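You operate a simulated robot arm through the tools that you are given. There is no shell and no other tool.

You are at the controls of a simulated robot arm. One attempt, no reset.

JOB
Oil the patch on the tin base, then set the ring over it and shut the clasp.
Fine: oil from the saucer; the brush goes back. A coat counts when it lies all over at full strength: go over it till it gets no stronger.
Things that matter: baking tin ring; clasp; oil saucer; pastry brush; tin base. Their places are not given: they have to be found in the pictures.

Only the result counts: the job must be done as asked and must still hold three seconds after the hand-in. Knocking over, shifting, dropping, spilling or breaking anything else fails it.

ROBOT AND FRAMES
A 6-joint arm with a two-finger parallel gripper, fixed in place. Base frame: the origin is at the foot of the arm, x ahead of it, y to its left, z up; the work surface is at about z = 0.92. Readings come in m, degrees, newtons and seconds.
With the tool pointing down near the work surface it reaches from about 0.36 to 0.76 m from the base axis. Its first joint turns from -66.0 to 66.0 degrees. Payload 2.45 kg.
The tool frame sits at the grasp point between the pads (the TCP): z along the fingers, y along the line on which they close. The tips reach 0.024 m beyond it. Largest opening 0.068 m; finger width 0.017, thickness 0.01; the body of the gripper, 0.04 by 0.07 m, starts 0.041 m behind the TCP.
Orientation is told as [roll, pitch, yaw] about the base's x, y, z axes, in that order, counted from this pose: with the fingers straight down and closing along the base's y, the tool's x points along the base's -x, its y along +y and its z along -z.

CONTROLS
- The arm moves only by the tool play_rows. Its argument "steps" is a list of rows, each a list of 7 numbers: the turn, a rotation vector about the tool's x, y, z in degrees, then the shift along the tool's x, y, z in m, then the opening in per cent of the stroke, from 0 (shut) to 100 (fully open). In form: [[wx, wy, wz, tx, ty, tz, claw], ...]. A call has 1 to 20 rows; each row is the pose to reach, as a shift and turn from the pose commanded when the call began, along the tool's axes at that moment. Rows are played at 5 a second. More than 0.05 m and 8.6 degrees between two rows, or a gripper value outside its range, and nothing of the call is played. Where a pose cannot be reached the arm comes as near as it can. A force on the tool above 90 N (or 10 N above the force at the start of the call, whichever is more), or a blocked arm, ends the call early, and 0.2 s more pass. The fingers move at their own pace (about 0.108 m/s each) and stop on an object; they squeeze with about 42 N. The grip force told is the motor's: it shows also when the fingers shut on nothing. Time passes only in rows, and 0.2 s behind the last, so rows that repeat a pose let the fingers close. It gives the time, the measured TCP pose, the force on the tool (base axes), the opening and the grip force at its end, in the units of the frame above (readings bear some noise), with the torque about the TCP (base axes, N m) and any sound that the robot's microphone picked up, and new pictures: "show" is both (left out), scene, wrist or none.
- Cameras (640 x 400 px; columns grow to the right, rows downward): "scene" is fixed at [0.1797, 0.4249, 1.4623]; the picture's right is [-0.62, -0.78, 0.00], its down [-0.46, 0.36, -0.81] and it looks along [0.63, -0.50, -0.59] (base axes); focal length 354 px, centre (320, 200). "wrist" rides on the gripper at [0.084, 0.011, -0.075] in the tool frame; the picture's right is [-0.13, 0.99, 0.00], its down [-0.60, -0.08, -0.79] and it looks along [-0.79, -0.10, 0.61] (tool axes); focal length 251 px, centre (320, 200).
- probe_pixels(camera, pixels): for up to 12 pixels [column, row] of the newest picture of that camera ("zoom" is the newest enlarged one), the place [x, y, z] in the base frame of the surface seen there, good to about 0.002 m. The clock stands still meanwhile.
- enlarge(camera, box): a new picture of the part [left, top, right, bottom] of that camera's present view, enlarged. The clock stands still meanwhile.
- hand_in(): hands the job in; it is judged then, once.

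Open the gripper and draw the arm clear of the work before you hand the job in, unless the task says otherwise.

The tools are called by a JSON object that holds its "method" and its "body". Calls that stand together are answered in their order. play_rows: Moves the arm, as the interface text tells. Its arguments: {"type":"object","properties":{"steps":{"type":"array","items":{"type":"array","items":{"type":"number"}}},"show":{"type":"string","enum":["both","scene","wrist","none"]}},"required":["steps"]} The other tools are called the same way: probe_pixels (camera, pixels) gives the place of the surface under pixels of a picture; enlarge (camera, box) takes an enlarged picture of a part of a camera's view; hand_in () hands the job in.

At the start:

```text
t: 0.0
position: [0.4672, -0.0007, 1.1943]
tcp_rot: [0.0, 0.0, 0.0]
force: [0.1, -0.5, 0.4]
torque: [-0.01, 0.04, -0.04]
finger_gap: 0.068
grasp_force: 0.1
```

scene: 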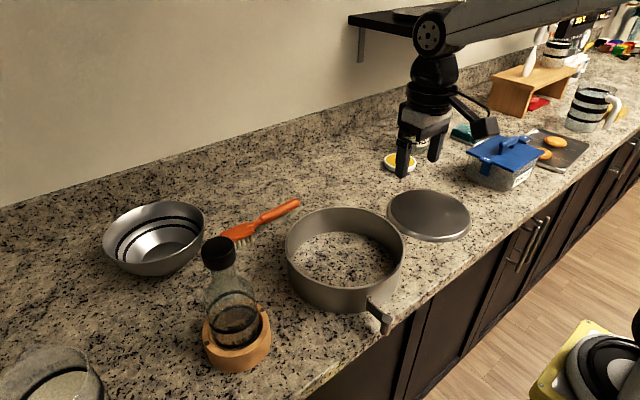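
wrist: 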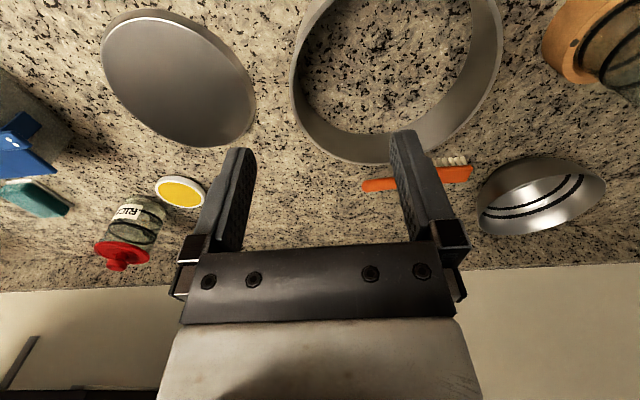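

The scene shows the ring at about (345,258), the tin base at (428,215), the brush at (260,220) and a yellow dish at (400,162). I'll enlarge these to see the details.

{"method": "enlarge", "body": {"camera": "scene", "box": [200, 180, 480, 355]}}

{"method": "enlarge", "body": {"camera": "wrist", "box": [90, 0, 330, 150]}}

{"method": "probe_pixels", "body": {"camera": "scene", "pixels": [[428, 215], [390, 205], [470, 222], [400, 158], [345, 245], [285, 245], [404, 245], [345, 208], [298, 202], [232, 232], [378, 318], [335, 310]]}}

{"method": "probe_pixels", "body": {"camera": "wrist", "pixels": [[180, 75], [105, 40], [255, 110], [180, 190], [160, 190], [205, 195], [300, 80], [495, 80], [370, 185], [470, 172], [455, 160], [130, 230]]}}

```text
2.29 times, centred on (340, 268) of scene
```

zoom: 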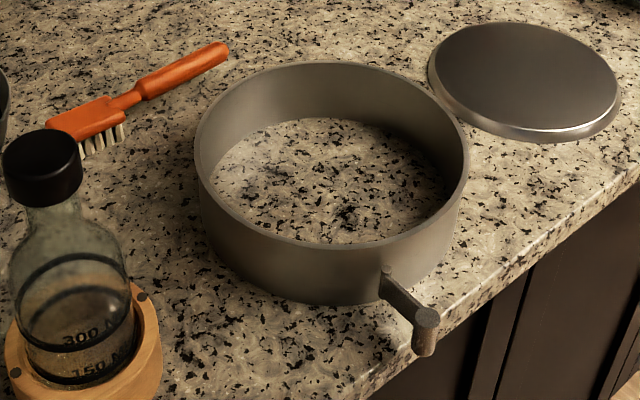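

```text
2.67 times, centred on (210, 75) of wrist
```

zoom: 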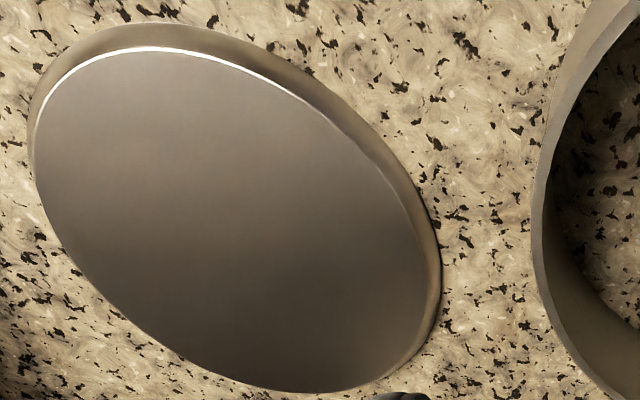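

```text
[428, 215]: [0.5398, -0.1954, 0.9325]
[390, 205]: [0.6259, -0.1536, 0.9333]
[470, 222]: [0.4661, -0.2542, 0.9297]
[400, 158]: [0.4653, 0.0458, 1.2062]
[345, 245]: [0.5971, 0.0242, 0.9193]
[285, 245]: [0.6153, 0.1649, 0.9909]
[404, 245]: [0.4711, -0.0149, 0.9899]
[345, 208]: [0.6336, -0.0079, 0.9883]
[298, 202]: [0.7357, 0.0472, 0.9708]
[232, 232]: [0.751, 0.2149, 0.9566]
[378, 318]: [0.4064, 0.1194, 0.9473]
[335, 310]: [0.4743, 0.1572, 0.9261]
```

```text
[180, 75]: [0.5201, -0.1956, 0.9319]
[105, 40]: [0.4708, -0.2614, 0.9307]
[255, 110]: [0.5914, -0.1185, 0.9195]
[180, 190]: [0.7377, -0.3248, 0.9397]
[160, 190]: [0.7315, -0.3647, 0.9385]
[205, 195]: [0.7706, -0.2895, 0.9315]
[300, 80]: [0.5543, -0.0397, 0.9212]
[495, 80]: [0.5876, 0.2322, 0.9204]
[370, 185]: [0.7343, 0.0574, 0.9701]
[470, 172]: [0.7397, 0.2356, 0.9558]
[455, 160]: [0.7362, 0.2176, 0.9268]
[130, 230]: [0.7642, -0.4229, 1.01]
```

I'll look closer at the brush (260,220), the saucer, and the base surface to find the patch.

{"method": "enlarge", "body": {"camera": "scene", "box": [205, 190, 309, 255]}}

{"method": "enlarge", "body": {"camera": "scene", "box": [376, 140, 480, 250]}}

{"method": "enlarge", "body": {"camera": "wrist", "box": [350, 140, 500, 210]}}

{"method": "enlarge", "body": {"camera": "wrist", "box": [100, 150, 230, 230]}}

{"method": "enlarge", "body": {"camera": "scene", "box": [350, 280, 410, 340]}}

```text
6.15 times, centred on (257, 222) of scene
```

zoom: 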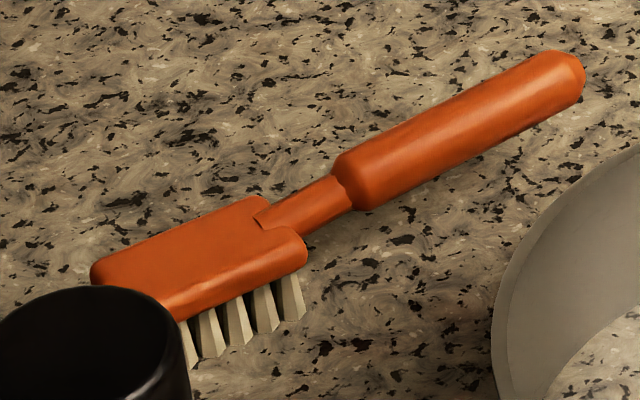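

```text
3.64 times, centred on (428, 195) of scene
```

zoom: 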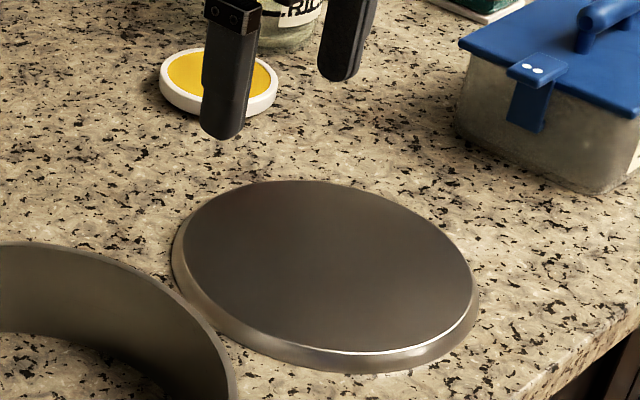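

```text
4.27 times, centred on (425, 175) of wrist
```

zoom: 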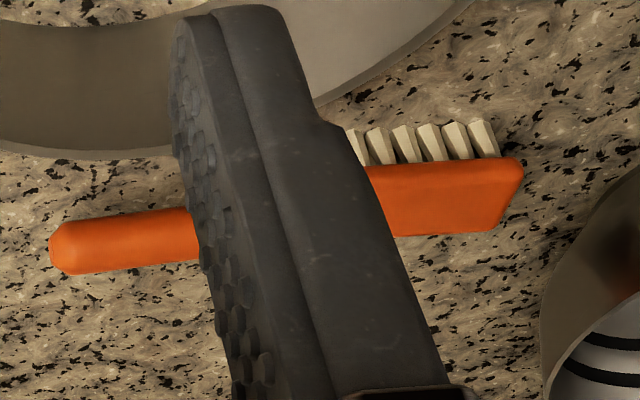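

```text
4.92 times, centred on (165, 190) of wrist
```

zoom: 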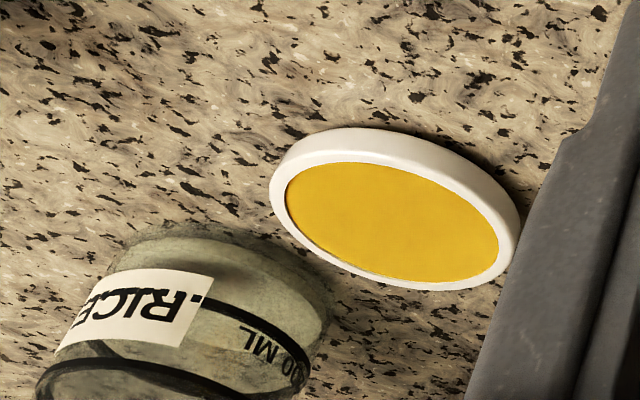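

```text
6.67 times, centred on (380, 310) of scene
```

zoom: 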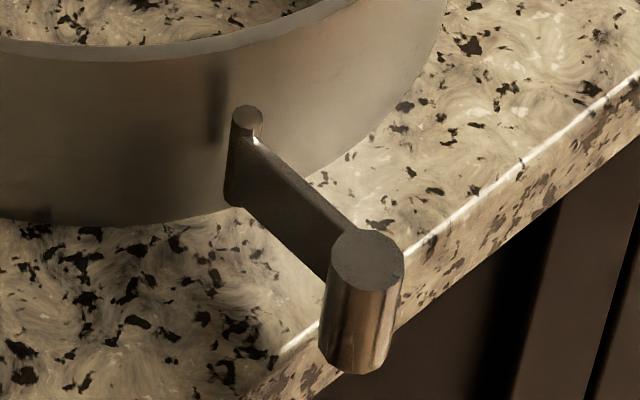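

The brush lies on its bristles with the head toward +y, and the yellow disc is the oil saucer. I'll measure the brush, ring, lever and base precisely.

{"method": "enlarge", "body": {"camera": "scene", "box": [205, 190, 309, 255]}}

{"method": "probe_pixels", "body": {"camera": "zoom", "pixels": [[582, 75], [548, 55], [460, 125], [350, 170], [300, 205], [265, 200], [305, 250], [95, 270], [180, 310], [300, 315], [205, 350], [345, 200]]}}

{"method": "probe_pixels", "body": {"camera": "scene", "pixels": [[387, 210], [410, 190], [440, 193], [469, 215], [465, 237], [435, 241], [405, 230], [390, 170], [413, 165], [386, 160], [395, 168], [430, 195]]}}

{"method": "probe_pixels", "body": {"camera": "scene", "pixels": [[372, 296], [368, 300], [386, 318], [385, 328], [376, 303], [287, 250], [300, 221], [340, 207], [385, 220], [403, 250], [365, 290], [310, 279]]}}

```text
6.15 times, centred on (257, 222) of scene
```

zoom: 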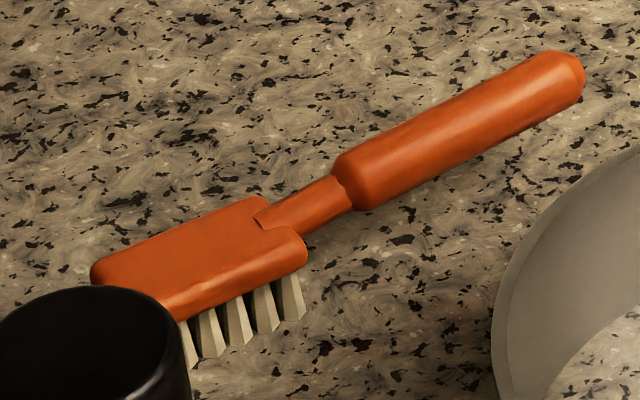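

```text
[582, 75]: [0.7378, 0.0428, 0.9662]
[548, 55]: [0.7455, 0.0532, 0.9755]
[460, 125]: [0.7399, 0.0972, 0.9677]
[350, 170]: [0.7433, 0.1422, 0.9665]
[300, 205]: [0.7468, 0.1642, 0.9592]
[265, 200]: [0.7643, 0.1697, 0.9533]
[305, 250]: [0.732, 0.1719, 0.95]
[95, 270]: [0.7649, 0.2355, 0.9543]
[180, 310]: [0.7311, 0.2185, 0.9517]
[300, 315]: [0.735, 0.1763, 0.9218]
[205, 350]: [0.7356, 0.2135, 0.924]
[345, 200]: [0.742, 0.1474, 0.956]
```

```text
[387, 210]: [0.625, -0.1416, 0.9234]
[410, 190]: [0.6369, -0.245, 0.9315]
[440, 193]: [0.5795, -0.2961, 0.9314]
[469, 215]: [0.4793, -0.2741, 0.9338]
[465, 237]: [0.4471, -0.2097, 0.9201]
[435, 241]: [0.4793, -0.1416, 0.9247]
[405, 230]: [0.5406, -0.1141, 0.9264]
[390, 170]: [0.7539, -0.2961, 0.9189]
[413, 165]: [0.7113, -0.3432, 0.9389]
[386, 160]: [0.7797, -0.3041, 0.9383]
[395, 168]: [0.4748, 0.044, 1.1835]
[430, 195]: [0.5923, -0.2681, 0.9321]
```

```text
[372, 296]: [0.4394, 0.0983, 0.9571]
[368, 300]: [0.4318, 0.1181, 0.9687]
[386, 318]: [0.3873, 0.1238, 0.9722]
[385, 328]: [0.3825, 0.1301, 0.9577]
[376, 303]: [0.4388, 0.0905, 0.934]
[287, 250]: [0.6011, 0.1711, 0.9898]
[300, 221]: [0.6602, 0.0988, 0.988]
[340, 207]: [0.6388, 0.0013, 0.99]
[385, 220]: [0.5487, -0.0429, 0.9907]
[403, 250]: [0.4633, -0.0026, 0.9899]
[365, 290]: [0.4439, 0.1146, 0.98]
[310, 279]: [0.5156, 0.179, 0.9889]
```

Base centre is about (0.549,-0.207), top z 0.932. The ring centre is about (0.548,0.070), rim z 0.99. The brush handle runs along roughly 87.5° near (0.743,0.095,0.963). I move above the handle with the fingers turned to close across it.

{"method": "play_rows", "body": {"steps": [[0, 0, -7.3, -0.023, 0.008, 0.008, 100], [0, 0, -14.6, -0.046, 0.016, 0.016, 100], [0, 0, -21.9, -0.069, 0.024, 0.024, 100], [0, 0, -29.2, -0.092, 0.032, 0.031, 100], [0, 0, -36.5, -0.115, 0.04, 0.039, 100], [0, 0, -43.8, -0.138, 0.048, 0.047, 100], [0, 0, -51.1, -0.161, 0.056, 0.055, 100], [0, 0, -58.4, -0.184, 0.064, 0.063, 100], [0, 0, -65.7, -0.207, 0.072, 0.07, 100], [0, 0, -73, -0.23, 0.08, 0.078, 100], [0, 0, -80.3, -0.253, 0.088, 0.086, 100], [0, 0, -87.5, -0.276, 0.096, 0.094, 100], [0, 0, -87.5, -0.276, 0.096, 0.094, 100]]}}

```text
t: 2.8
position: [0.7432, 0.0971, 1.0993]
tcp_rot: [0.1, 0.1, 87.7]
force: [-0.3, -0.8, 0.2]
torque: [-0.03, 0.03, 0.01]
finger_gap: 0.0678
grasp_force: 0.0
```

scene: 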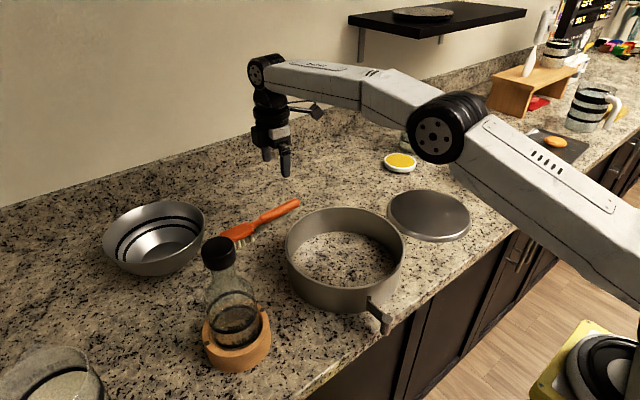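
wrist: 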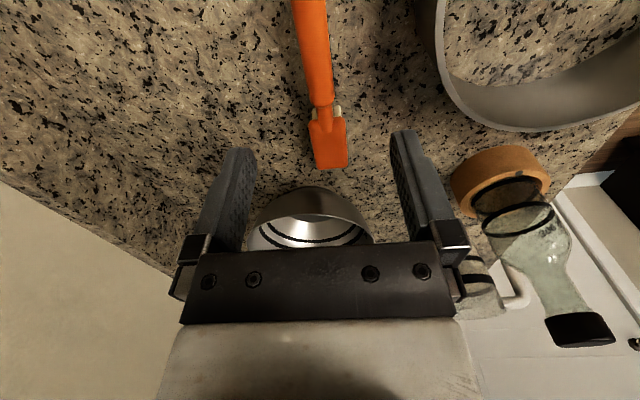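

The handle shows at wrist (312,50) and the saucer is now visible at scene (400,162). I'll probe both.

{"method": "probe_pixels", "body": {"camera": "wrist", "pixels": [[312, 5], [313, 40], [318, 80], [325, 115], [322, 160], [340, 160], [328, 140], [297, 40], [330, 40]]}}

{"method": "probe_pixels", "body": {"camera": "scene", "pixels": [[400, 160], [386, 160], [415, 164], [402, 153], [396, 167], [390, 158], [410, 162], [383, 163], [398, 172]]}}

{"method": "enlarge", "body": {"camera": "scene", "box": [376, 140, 424, 180]}}

```text
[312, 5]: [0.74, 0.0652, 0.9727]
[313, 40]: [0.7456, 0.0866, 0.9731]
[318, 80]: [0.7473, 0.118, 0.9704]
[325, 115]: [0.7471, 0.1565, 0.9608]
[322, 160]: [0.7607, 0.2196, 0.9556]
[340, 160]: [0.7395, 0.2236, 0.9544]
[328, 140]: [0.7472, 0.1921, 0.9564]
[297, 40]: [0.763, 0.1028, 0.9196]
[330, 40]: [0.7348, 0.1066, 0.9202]
```

```text
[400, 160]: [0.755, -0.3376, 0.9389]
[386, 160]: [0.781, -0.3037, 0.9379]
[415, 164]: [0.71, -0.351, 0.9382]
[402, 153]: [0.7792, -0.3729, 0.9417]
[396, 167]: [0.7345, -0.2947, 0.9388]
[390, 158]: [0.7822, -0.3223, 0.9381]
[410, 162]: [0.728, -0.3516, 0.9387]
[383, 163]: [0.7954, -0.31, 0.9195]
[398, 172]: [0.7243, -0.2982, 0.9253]
```

```text
10.00 times, centred on (400, 160) of scene
```

zoom: 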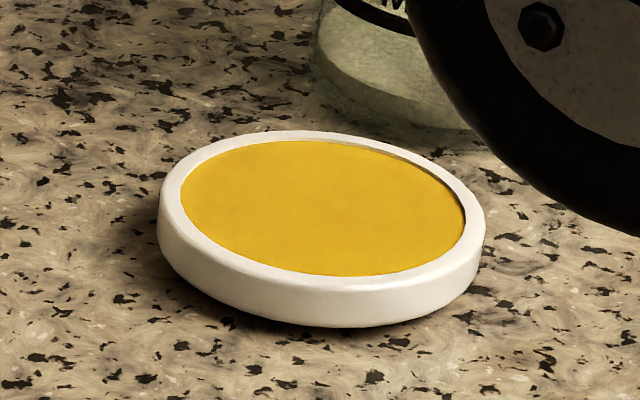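

{"method": "probe_pixels", "body": {"camera": "zoom", "pixels": [[320, 205], [182, 205], [463, 210], [320, 136], [320, 272], [165, 200], [480, 225], [340, 283], [320, 310]]}}

```text
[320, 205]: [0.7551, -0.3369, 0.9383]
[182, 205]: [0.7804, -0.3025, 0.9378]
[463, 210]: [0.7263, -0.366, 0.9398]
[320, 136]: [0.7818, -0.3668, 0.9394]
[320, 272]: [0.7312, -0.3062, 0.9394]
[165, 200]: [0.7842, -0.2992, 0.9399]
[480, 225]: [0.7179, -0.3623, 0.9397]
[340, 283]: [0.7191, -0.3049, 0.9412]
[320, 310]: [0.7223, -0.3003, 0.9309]
```

The saucer's oil centre is about (0.754,-0.336,0.938), radius about 0.04. The handle axis at y=0.097 is at x≈0.7455, so I go straight down to z≈0.963 and check before closing.

{"method": "play_rows", "body": {"steps": [[0, 0, 0, 0, -0.001, 0.025, 100], [0, 0, 0, 0, -0.002, 0.05, 100], [0, 0, 0, 0, -0.002, 0.075, 100], [0, 0, 0, 0, -0.002, 0.1, 100], [0, 0, 0, 0, -0.002, 0.12, 100], [0, 0, 0, 0, -0.002, 0.136, 100], [0, 0, 0, 0, -0.002, 0.136, 100]]}}

```text
t: 4.4
position: [0.744, 0.0954, 0.9649]
tcp_rot: [-0.1, -0.1, 87.5]
force: [0.8, 0.6, 0.0]
torque: [-0.02, -0.01, 0.01]
finger_gap: 0.0681
grasp_force: 0.0
```

scene: 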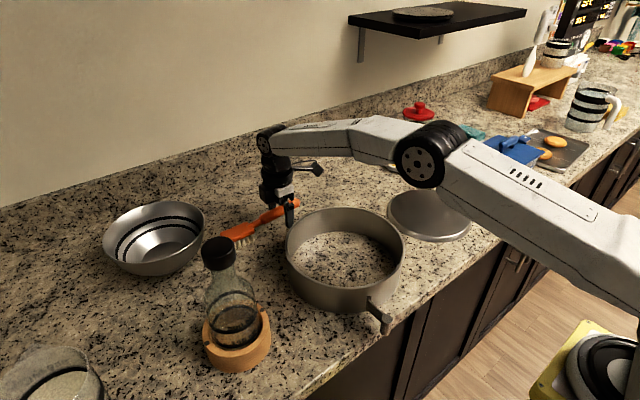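
wrist: 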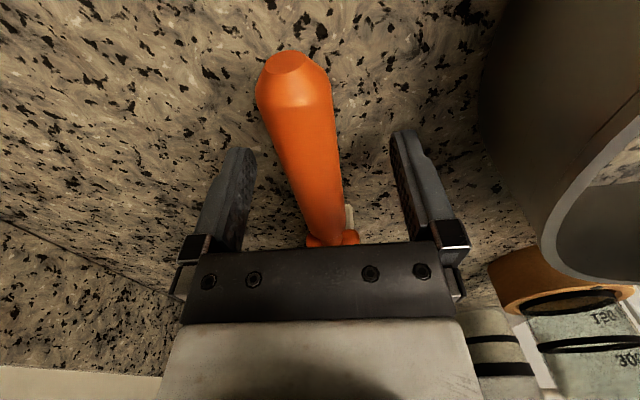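

The handle lies between the fingers (wrist column ~305). I close and let them settle.

{"method": "play_rows", "body": {"steps": [[0, 0, 0, 0, 0, 0.001, 60], [0, 0, 0, 0, 0, 0.001, 30], [0, 0, 0, 0, 0, 0.001, 0], [0, 0, 0, 0, 0, 0.001, 0], [0, 0, 0, 0, 0, 0.001, 0]]}}

```text
t: 5.6
position: [0.7444, 0.0958, 0.9627]
tcp_rot: [0.0, 0.0, 87.5]
force: [0.0, -0.8, 0.4]
torque: [0.03, 0.02, -0.03]
finger_gap: 0.0225
grasp_force: 39.1
```

scene: 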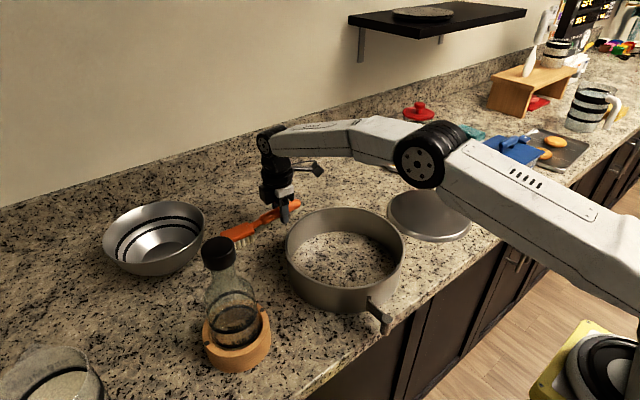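
wrist: 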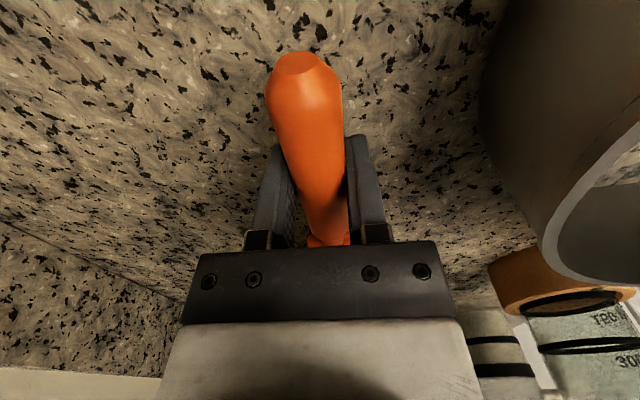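

Gripped (gap 0.0225, at TCP (0.744,0.0957,0.963), yaw 87.5). I lift, then swing the brush over toward the saucer with its head pointing outward at -24°.

{"method": "play_rows", "body": {"steps": [[0, 0, 0, 0, 0, -0.02, 0], [0, 0, 0, 0, 0, -0.05, 0], [0, 0, 0, 0, 0, -0.09, 0], [0, 0, 7.4, 0.026, 0.005, -0.09, 0], [0, 0, 14.9, 0.052, 0.01, -0.09, 0], [0, 0, 22.3, 0.078, 0.0145, -0.09, 0], [0, 0, 29.7, 0.104, 0.019, -0.09, 0], [0, 0, 37.2, 0.13, 0.024, -0.09, 0], [0, 0, 44.6, 0.156, 0.029, -0.09, 0], [0, 0, 52, 0.182, 0.034, -0.09, 0], [0, 0, 59.5, 0.209, 0.039, -0.09, 0], [0, 0, 66.9, 0.235, 0.0435, -0.09, 0], [0, 0, 74.3, 0.261, 0.048, -0.09, 0], [0, 0, 81.8, 0.287, 0.053, -0.09, 0], [0, 0, 89.2, 0.313, 0.058, -0.09, 0], [0, 0, 96.6, 0.339, 0.063, -0.09, 0], [0, 0, 104.1, 0.365, 0.0675, -0.09, 0], [0, 0, 111.5, 0.391, 0.0724, -0.09, 0], [0, 0, 111.5, 0.391, 0.0724, -0.09, 0]]}}

```text
t: 9.6
position: [0.655, -0.2917, 1.0511]
tcp_rot: [-0.1, 0.1, -24.1]
force: [0.5, -0.7, -1.2]
torque: [0.04, 0.06, -0.03]
finger_gap: 0.0228
grasp_force: 39.6
```

scene: 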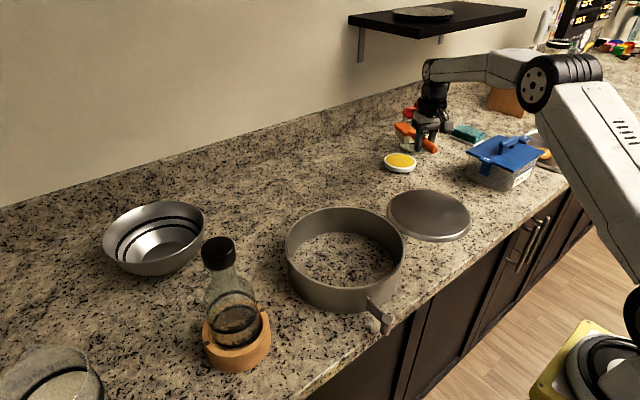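
wrist: 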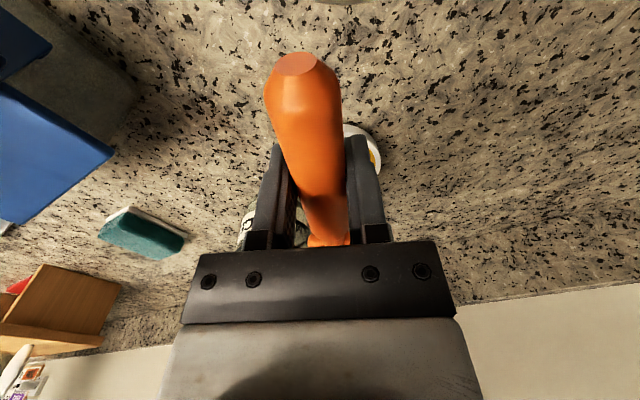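

The brush head appears at scene (403,128). I'll enlarge and probe it against the saucer.

{"method": "enlarge", "body": {"camera": "scene", "box": [370, 100, 450, 180]}}

```text
5.00 times, centred on (410, 140) of scene
```

zoom: 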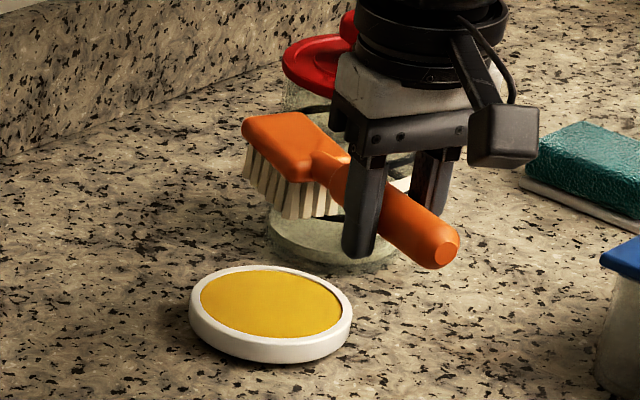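

{"method": "probe_pixels", "body": {"camera": "zoom", "pixels": [[250, 125], [305, 117], [300, 180], [345, 158], [248, 178], [285, 215], [330, 213], [290, 150], [440, 245], [270, 300]]}}

```text
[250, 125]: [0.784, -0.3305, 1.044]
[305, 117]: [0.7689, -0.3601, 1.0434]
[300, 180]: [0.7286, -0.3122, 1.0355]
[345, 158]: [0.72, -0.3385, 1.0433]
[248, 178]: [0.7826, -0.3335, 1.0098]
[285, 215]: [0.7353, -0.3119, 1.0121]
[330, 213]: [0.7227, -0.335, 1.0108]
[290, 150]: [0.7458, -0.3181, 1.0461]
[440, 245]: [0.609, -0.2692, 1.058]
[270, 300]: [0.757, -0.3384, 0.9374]
```

The head sits over the saucer (mean corner (0.750,-0.335)), with bristle tips about 0.042 below the TCP. I lower until the tips just enter the oil, at TCP z about 0.980.

{"method": "play_rows", "body": {"steps": [[0, 0, 0, -0.0035, 0.0005, 0.02, 0], [0, 0, 0, -0.0035, 0.0005, 0.04, 0], [0, 0, 0, -0.0035, 0.0005, 0.055, 0], [0, 0, 0, -0.0035, 0.0005, 0.064, 0], [0, 0, 0, -0.0035, 0.0005, 0.068, 0], [0, 0, 0, -0.0035, 0.0005, 0.071, 0], [0, 0, 0, -0.0035, 0.0005, 0.071, 0]]}}

{"method": "enlarge", "body": {"camera": "scene", "box": [370, 110, 450, 180]}}

```text
t: 11.2
position: [0.6582, -0.2936, 0.9828]
tcp_rot: [-0.1, -0.1, -24.0]
force: [-1.2, -0.4, 2.9]
torque: [-0.05, -0.2, 0.03]
finger_gap: 0.0227
grasp_force: 39.1
```

scene: 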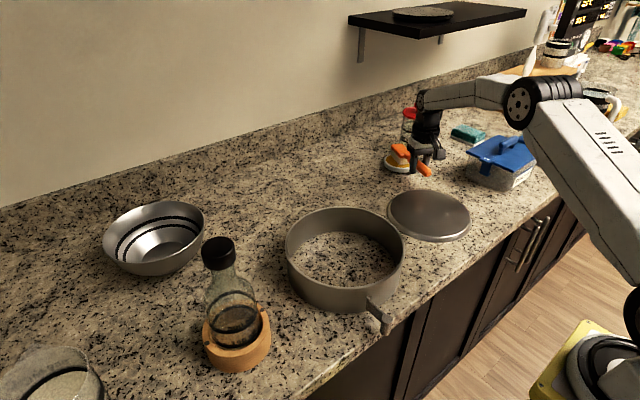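
wrist: 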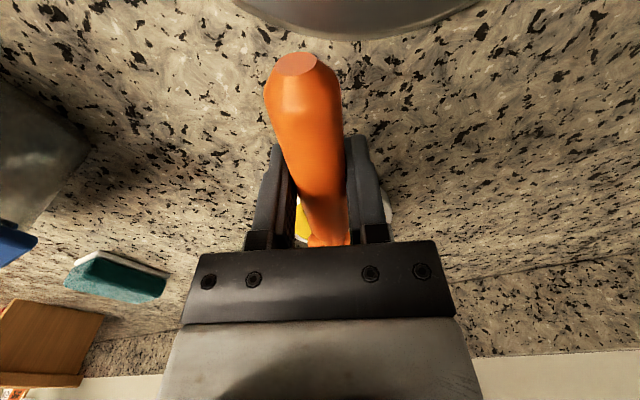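

```text
5.71 times, centred on (410, 145) of scene
```

zoom: 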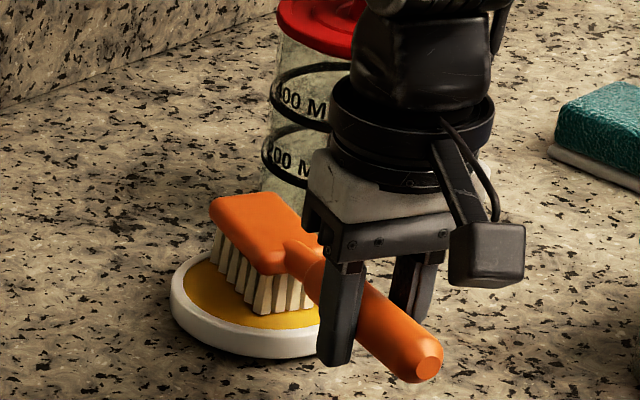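

The bristles sit in the oil with about 3 N upward. I dwell briefly with a slight extra press, then lift to check the bristles.

{"method": "play_rows", "body": {"steps": [[0, 0, 0, 0, 0, 0.001, 0], [0, 0, 0, 0, 0, 0.001, 0], [0, 0, 0, 0, 0, 0.001, 0], [0, 0, 0, 0, 0, 0.001, 0], [0, 0, 0, 0, 0, 0.001, 0], [0, 0, 0, 0, 0, 0, 0], [0, 0, 0, 0, 0, -0.01, 0], [0, 0, 0, 0, 0, -0.03, 0], [0, 0, 0, 0, 0, -0.06, 0], [0, 0, 0, 0, 0, -0.06, 0]]}}

{"method": "enlarge", "body": {"camera": "scene", "box": [370, 100, 450, 180]}}

```text
t: 13.4
position: [0.6584, -0.2931, 1.0407]
tcp_rot: [0.0, 0.0, -24.1]
force: [0.0, -0.9, -0.7]
torque: [0.01, 0.04, -0.02]
finger_gap: 0.0227
grasp_force: 39.2
```

scene: 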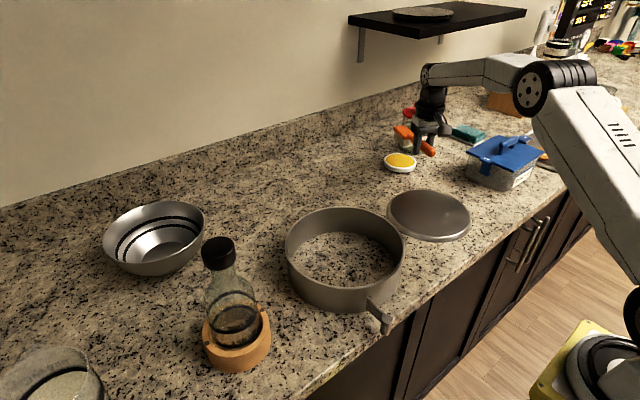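
wrist: 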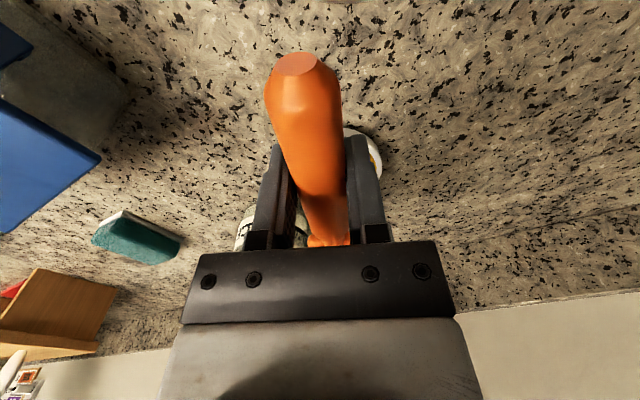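

```text
5.00 times, centred on (410, 140) of scene
```

zoom: 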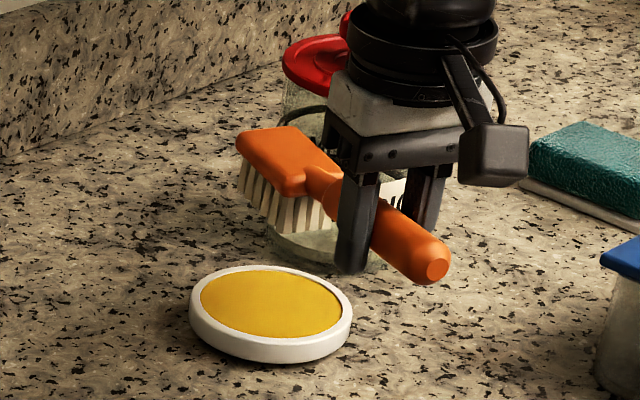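

I'll inspect the base closely for the patch and its exact outline before painting.

{"method": "enlarge", "body": {"camera": "scene", "box": [380, 180, 480, 250]}}

{"method": "probe_pixels", "body": {"camera": "zoom", "pixels": [[320, 200], [50, 180], [150, 75], [280, 60], [450, 95], [560, 210], [540, 290], [400, 340], [250, 320], [130, 260], [60, 215], [575, 270]]}}

```text
5.71 times, centred on (430, 215) of scene
```

zoom: 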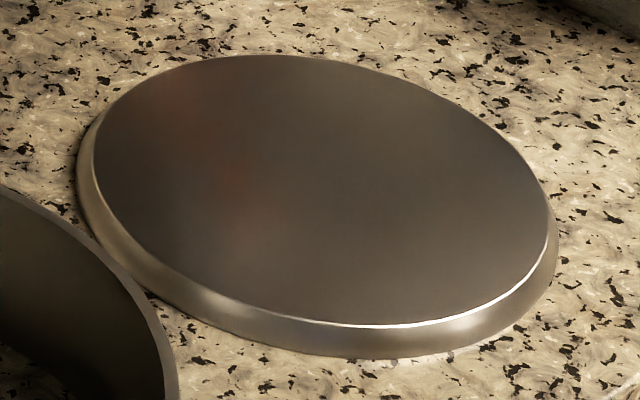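

```text
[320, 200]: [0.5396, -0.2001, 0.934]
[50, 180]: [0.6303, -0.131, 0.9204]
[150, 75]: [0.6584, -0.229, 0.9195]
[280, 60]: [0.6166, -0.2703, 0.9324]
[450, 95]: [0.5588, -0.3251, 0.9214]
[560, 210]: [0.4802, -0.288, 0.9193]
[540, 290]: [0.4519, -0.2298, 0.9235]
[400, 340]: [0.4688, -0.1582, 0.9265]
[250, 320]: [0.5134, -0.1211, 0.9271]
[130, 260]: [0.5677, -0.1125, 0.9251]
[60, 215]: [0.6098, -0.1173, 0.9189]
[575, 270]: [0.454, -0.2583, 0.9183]
```

I'll probe just inside the top edge to fit its circle.

{"method": "probe_pixels", "body": {"camera": "zoom", "pixels": [[97, 165], [118, 110], [190, 67], [270, 59], [380, 80], [480, 132], [547, 215], [537, 268], [470, 314], [380, 323], [280, 302], [170, 245]]}}

```text
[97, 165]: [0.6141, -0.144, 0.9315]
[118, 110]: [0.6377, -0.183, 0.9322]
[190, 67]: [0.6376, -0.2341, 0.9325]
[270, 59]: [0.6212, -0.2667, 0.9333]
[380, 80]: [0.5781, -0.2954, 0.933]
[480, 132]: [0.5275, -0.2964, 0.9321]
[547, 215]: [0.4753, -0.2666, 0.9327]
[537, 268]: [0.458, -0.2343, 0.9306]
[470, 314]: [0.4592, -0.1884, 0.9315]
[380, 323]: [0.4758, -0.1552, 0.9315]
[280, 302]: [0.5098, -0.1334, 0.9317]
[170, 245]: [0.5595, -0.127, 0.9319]
```

The base top is centred at about (0.546,-0.210), R≈0.092, with no visible patch yet. I carry the loaded brush over the base, with its head along +x (yaw 0).

{"method": "play_rows", "body": {"steps": [[0, 0, -2.4, 0.025, -0.002, -0.0, 0], [0, 0, -4.8, 0.05, -0.004, 0.0, 0], [0, 0, -7.2, 0.075, -0.006, 0.0, 0], [0, 0, -9.6, 0.1, -0.0085, 0.005, 0], [0, 0, -12, 0.126, -0.011, 0.01, 0], [0, 0, -14.5, 0.151, -0.013, 0.016, 0], [0, 0, -16.9, 0.176, -0.015, 0.022, 0], [0, 0, -19.3, 0.201, -0.017, 0.028, 0], [0, 0, -21.7, 0.226, -0.019, 0.034, 0], [0, 0, -24.1, 0.2512, -0.0214, 0.04, 0], [0, 0, -24.1, 0.2512, -0.0214, 0.04, 0]]}}

{"method": "enlarge", "body": {"camera": "scene", "box": [376, 160, 486, 250]}}

```text
t: 15.8
position: [0.4176, -0.2108, 1.001]
tcp_rot: [-0.1, 0.0, 0.1]
force: [-0.1, 0.2, 0.8]
torque: [-0.03, 0.06, 0.02]
finger_gap: 0.0224
grasp_force: 39.1
```

scene: 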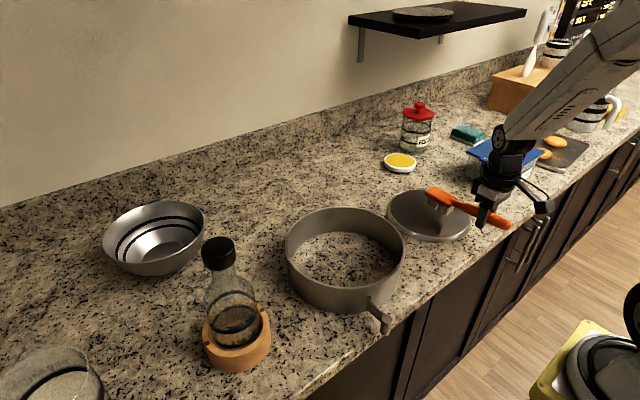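
wrist: 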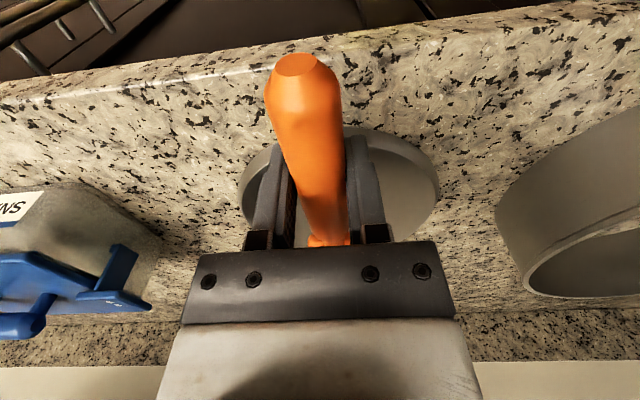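

```text
4.44 times, centred on (431, 205) of scene
```

zoom: 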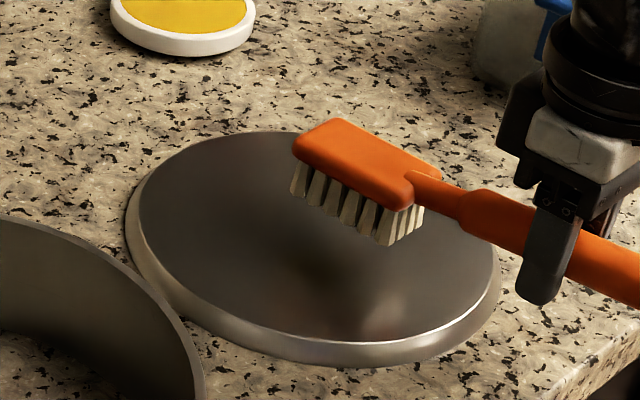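

The head is above the base near (0.527,-0.21). I lower to light contact (TCP z≈0.975) and do a short test stroke in y.

{"method": "play_rows", "body": {"steps": [[0, 0, 0, 0, 0, 0.012, 0], [0, 0, 0, 0, 0, 0.021, 0], [0, 0, 0, 0, 0, 0.0255, 0], [0, 0, 0, 0, 0, 0.0265, 0], [0, 0, 0, 0, 0.012, 0.0265, 0], [0, 0, 0, 0, 0.024, 0.0265, 0], [0, 0, 0, 0, 0.036, 0.0265, 0], [0, 0, 0, 0, 0.036, 0.0265, 0]]}}

{"method": "enlarge", "body": {"camera": "scene", "box": [376, 160, 486, 250]}}

```text
t: 17.6
position: [0.4202, -0.1744, 0.9748]
tcp_rot: [0.1, 0.1, 0.1]
force: [-1.0, 0.5, -0.5]
torque: [0.03, 0.09, -0.02]
finger_gap: 0.0225
grasp_force: 39.0
```

scene: 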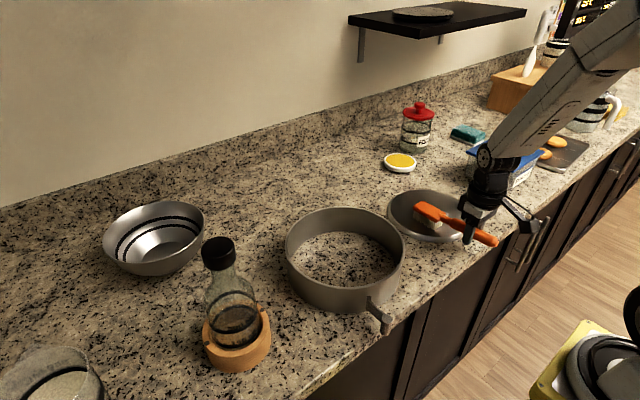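
wrist: 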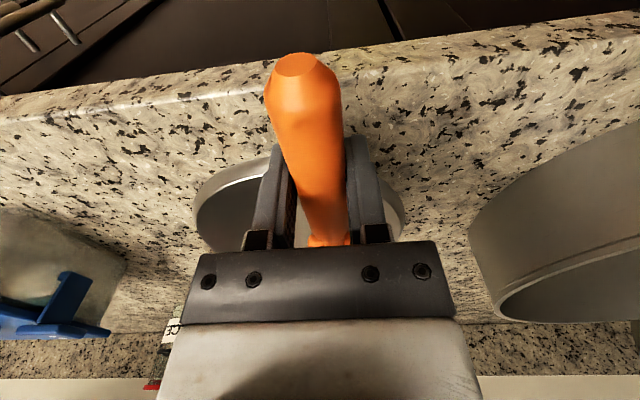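

```text
4.44 times, centred on (431, 205) of scene
```

zoom: 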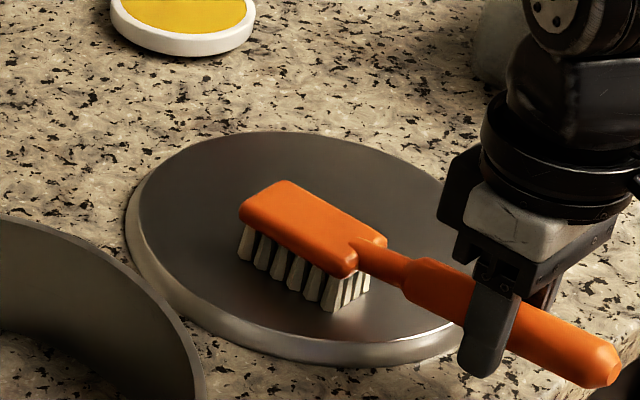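

There is no clear contact force yet and no mark. I lower in small steps and stroke back.

{"method": "play_rows", "body": {"steps": [[0, 0, 0, 0, 0, 0.001, 0], [0, 0, 0, 0, 0, 0.002, 0], [0, 0, 0, 0, 0, 0.003, 0], [0, 0, 0, 0, 0, 0.003, 0]], "show": "none"}}

{"method": "enlarge", "body": {"camera": "scene", "box": [396, 180, 456, 240]}}

```text
t: 18.6
position: [0.4202, -0.1738, 0.9729]
tcp_rot: [-0.1, -0.1, 0.1]
force: [-2.7, 1.4, 15.1]
torque: [-0.02, -1.0, 0.11]
finger_gap: 0.0229
grasp_force: 39.2
```

```text
6.67 times, centred on (426, 210) of scene
```

zoom: 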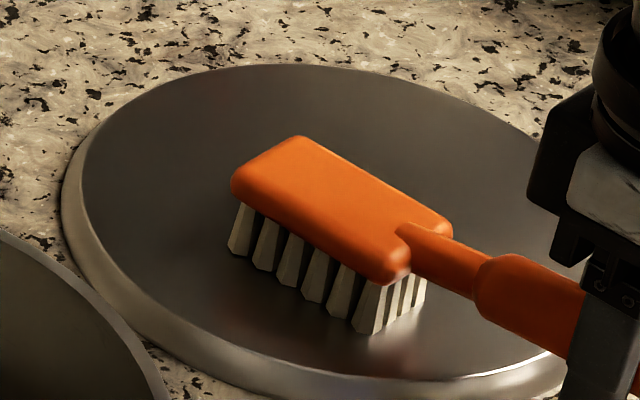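

Contact now gives 15 N. I back off 1.5 mm to a light press and stroke back across -y.

{"method": "play_rows", "body": {"steps": [[0, 0, 0, 0, 0, -0.0015, 0], [0, 0, 0, 0, -0.012, -0.0015, 0], [0, 0, 0, 0, -0.024, -0.0015, 0], [0, 0, 0, 0, -0.036, -0.0015, 0], [0, 0, 0, 0, -0.048, -0.0015, 0], [0, 0, 0, 0, -0.06, -0.0015, 0], [0, 0, 0, 0, -0.06, -0.0015, 0]]}}

{"method": "enlarge", "body": {"camera": "scene", "box": [376, 160, 486, 250]}}

```text
t: 20.2
position: [0.4192, -0.2349, 0.9735]
tcp_rot: [0.1, 0.0, 0.2]
force: [-0.6, 0.0, -0.7]
torque: [-0.01, 0.08, -0.03]
finger_gap: 0.0225
grasp_force: 39.1
```

scene: 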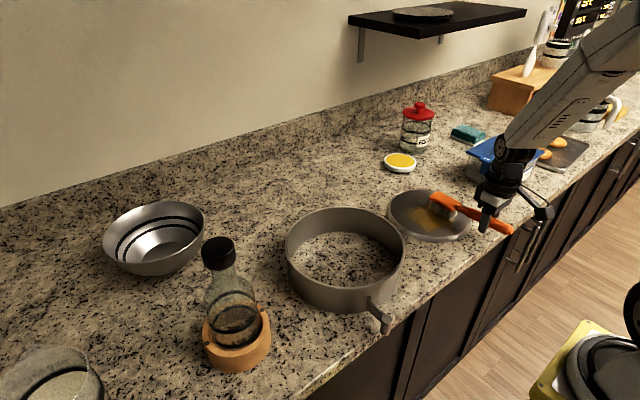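
wrist: 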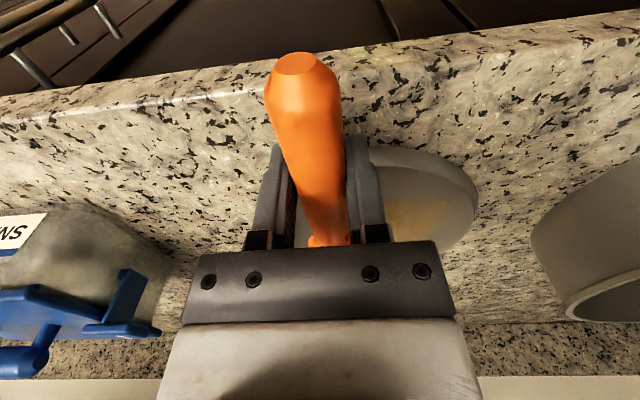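

```text
4.44 times, centred on (431, 205) of scene
```

zoom: 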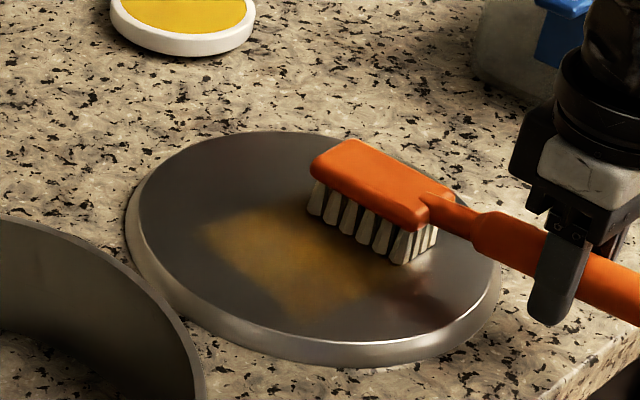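

The coat shows as a yellow patch where the brush ran (zoom 200–400, 200–320). I press 1 mm more and run a full lane in y at this x.

{"method": "play_rows", "body": {"steps": [[0, 0, 0, 0, 0, 0.001, 0], [0, 0, 0, 0, -0.012, 0.001, 0], [0, 0, 0, 0, -0.025, 0.001, 0], [0, 0, 0, 0, -0.038, 0.001, 0], [0, 0, 0, 0, -0.05, 0.001, 0], [0, 0, 0, 0, -0.038, 0.001, 0], [0, 0, 0, 0, -0.025, 0.001, 0], [0, 0, 0, 0, -0.012, 0.001, 0], [0, 0, 0, 0, 0, 0.001, 0], [0, 0, 0, 0, 0.012, 0.001, 0], [0, 0, 0, 0, 0.025, 0.001, 0], [0, 0, 0, 0, 0.038, 0.001, 0], [0, 0, 0, 0, 0.05, 0.001, 0], [0, 0, 0, 0, 0.062, 0.001, 0], [0, 0, 0, 0, 0.075, 0.001, 0], [0, 0, 0, 0, 0.088, 0.001, 0], [0, 0, 0, 0, 0.1, 0.001, 0]]}}

{"method": "enlarge", "body": {"camera": "scene", "box": [376, 160, 486, 250]}}

```text
t: 23.8
position: [0.4189, -0.1342, 0.9723]
tcp_rot: [0.0, 0.1, 0.0]
force: [-0.6, -4.0, 9.4]
torque: [-0.16, -0.69, -0.27]
finger_gap: 0.0226
grasp_force: 38.8
```

scene: 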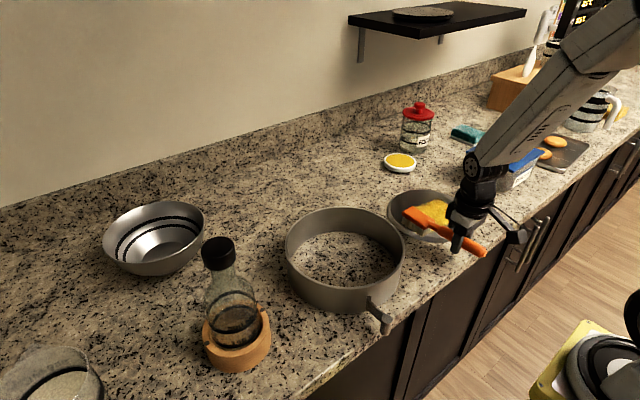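
wrist: 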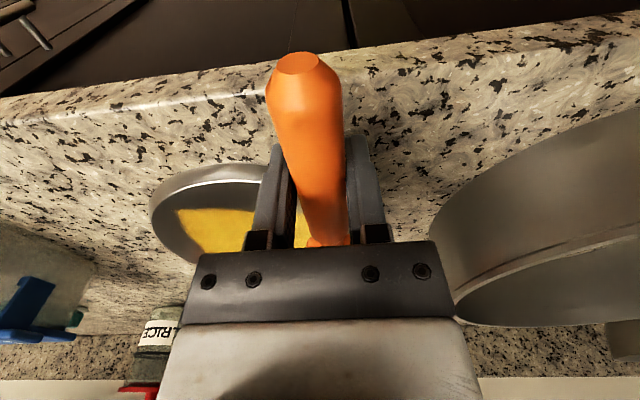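

```text
4.44 times, centred on (431, 205) of scene
```

zoom: 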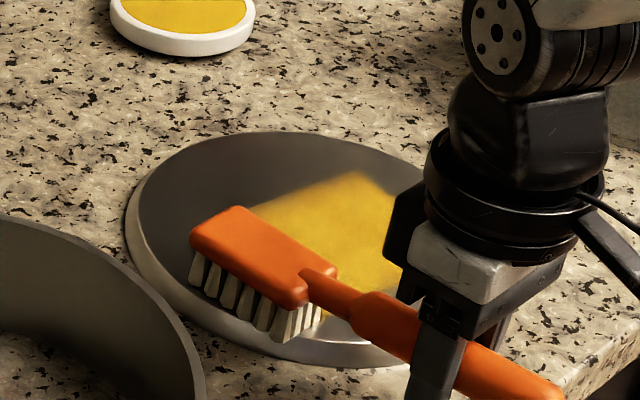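

A strong yellow coat shows with a sharp far boundary at zoom (360,170), suggesting a bounded patch. I lift to look at the whole.

{"method": "play_rows", "body": {"steps": [[0, 0, 0, 0, 0, -0.01, 0], [0, 0, 0, 0, 0, -0.03, 0], [0, 0, 0, 0.02, 0.02, -0.06, 0], [0, 0, 0, 0.02, 0.06, -0.08, 0], [0, 0, 0, 0.02, 0.08, -0.08, 0]]}}

{"method": "enlarge", "body": {"camera": "scene", "box": [376, 170, 486, 250]}}

{"method": "enlarge", "body": {"camera": "wrist", "box": [100, 130, 300, 250]}}

```text
t: 25.0
position: [0.4009, -0.0533, 1.0536]
tcp_rot: [0.0, 0.1, 0.1]
force: [-0.5, 0.5, -0.1]
torque: [0.01, 0.07, -0.02]
finger_gap: 0.0227
grasp_force: 39.4
```

scene: 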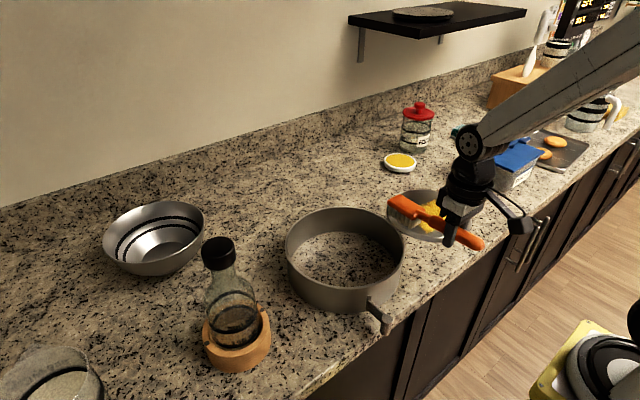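
wrist: 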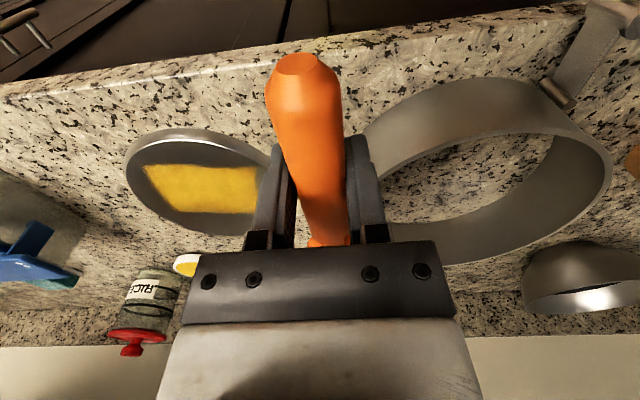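

```text
5.00 times, centred on (431, 210) of scene
```

zoom: 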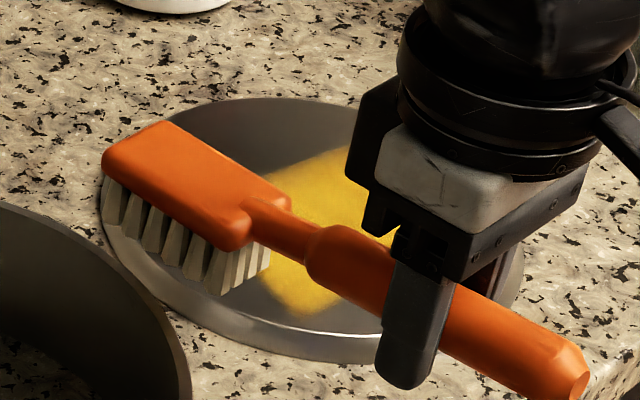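

```text
3.20 times, centred on (200, 190) of wrist
```

zoom: 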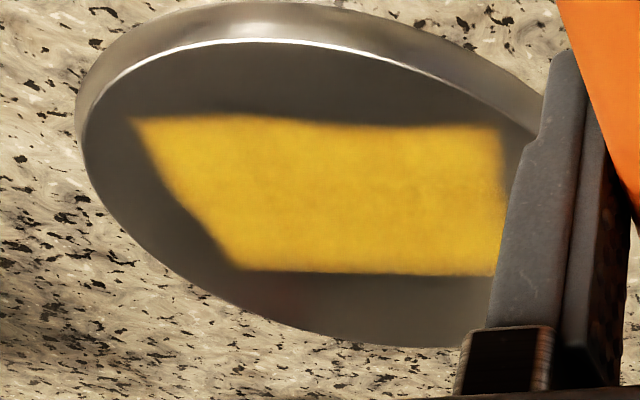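

The coat's outline is visible in the wrist zoom. I'll probe its corners and edges.

{"method": "probe_pixels", "body": {"camera": "zoom", "pixels": [[135, 120], [320, 122], [497, 128], [500, 190], [495, 272], [370, 273], [235, 268], [185, 195], [245, 180], [350, 200], [250, 45], [350, 345]]}}

```text
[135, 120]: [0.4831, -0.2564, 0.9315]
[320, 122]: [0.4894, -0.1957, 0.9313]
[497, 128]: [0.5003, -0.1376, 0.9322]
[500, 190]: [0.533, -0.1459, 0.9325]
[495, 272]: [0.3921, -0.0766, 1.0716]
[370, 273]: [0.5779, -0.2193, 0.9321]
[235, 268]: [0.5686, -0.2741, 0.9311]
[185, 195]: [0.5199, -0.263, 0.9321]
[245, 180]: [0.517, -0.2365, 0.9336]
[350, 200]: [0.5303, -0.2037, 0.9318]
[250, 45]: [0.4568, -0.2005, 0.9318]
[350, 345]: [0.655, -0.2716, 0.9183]
```

The coat spans roughly x 0.483–0.58, y -0.27 to -0.138, slightly rotated. To find the patch's limits I paint a lane further out (head x≈0.57).

{"method": "play_rows", "body": {"steps": [[0, 0, 0, -0.02, -0.03, 0.0, 0], [0, 0, 0, -0.04, -0.06, 0.02, 0], [0, 0, 0, -0.06, -0.087, 0.05, 0], [0, 0, 0, -0.06, -0.087, 0.072, 0], [0, 0, 0, -0.06, -0.087, 0.0802, 0], [0, 0, 0, -0.06, -0.087, 0.0805, 0], [0, 0, 0, -0.06, -0.1, 0.0805, 0], [0, 0, 0, -0.06, -0.113, 0.0805, 0], [0, 0, 0, -0.06, -0.126, 0.0805, 0], [0, 0, 0, -0.06, -0.139, 0.0805, 0], [0, 0, 0, -0.06, -0.152, 0.0805, 0], [0, 0, 0, -0.06, -0.165, 0.0805, 0], [0, 0, 0, -0.06, -0.178, 0.0805, 0], [0, 0, 0, -0.06, -0.191, 0.0805, 0], [0, 0, 0, -0.06, -0.204, 0.0805, 0], [0, 0, 0, -0.06, -0.217, 0.0805, 0], [0, 0, 0, -0.06, -0.23, 0.0805, 0], [0, 0, 0, -0.06, -0.23, 0.0805, 0]]}}

{"method": "enlarge", "body": {"camera": "scene", "box": [376, 160, 486, 250]}}

```text
t: 28.8
position: [0.4601, -0.285, 0.9716]
tcp_rot: [-0.2, -0.1, 0.1]
force: [1.1, 2.5, 7.0]
torque: [0.08, -0.63, 0.18]
finger_gap: 0.0228
grasp_force: 39.4
```

scene: 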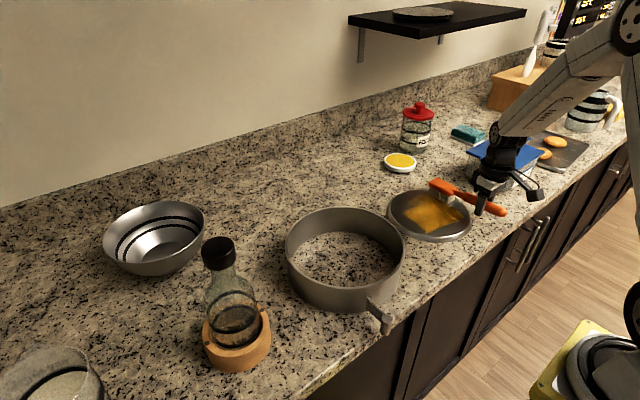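
wrist: 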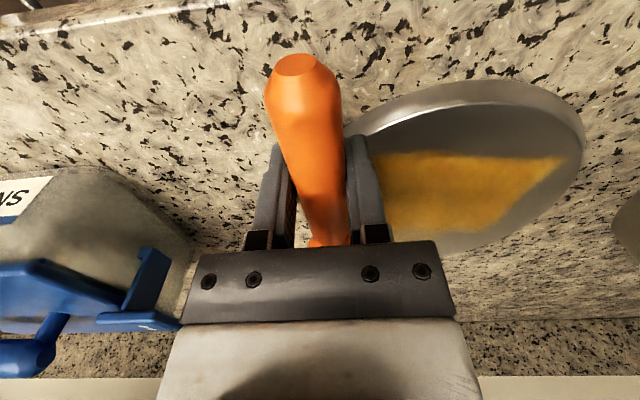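

```text
4.44 times, centred on (431, 205) of scene
```

zoom: 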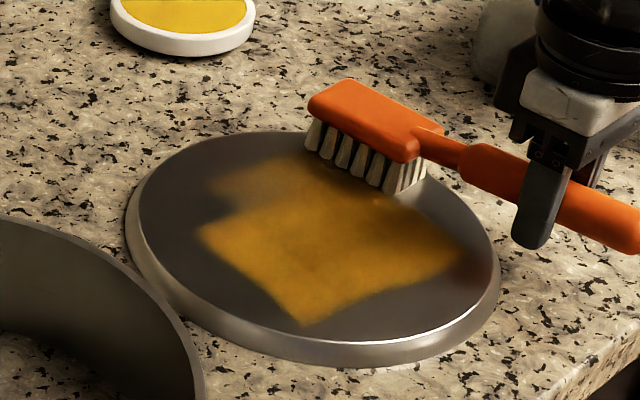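

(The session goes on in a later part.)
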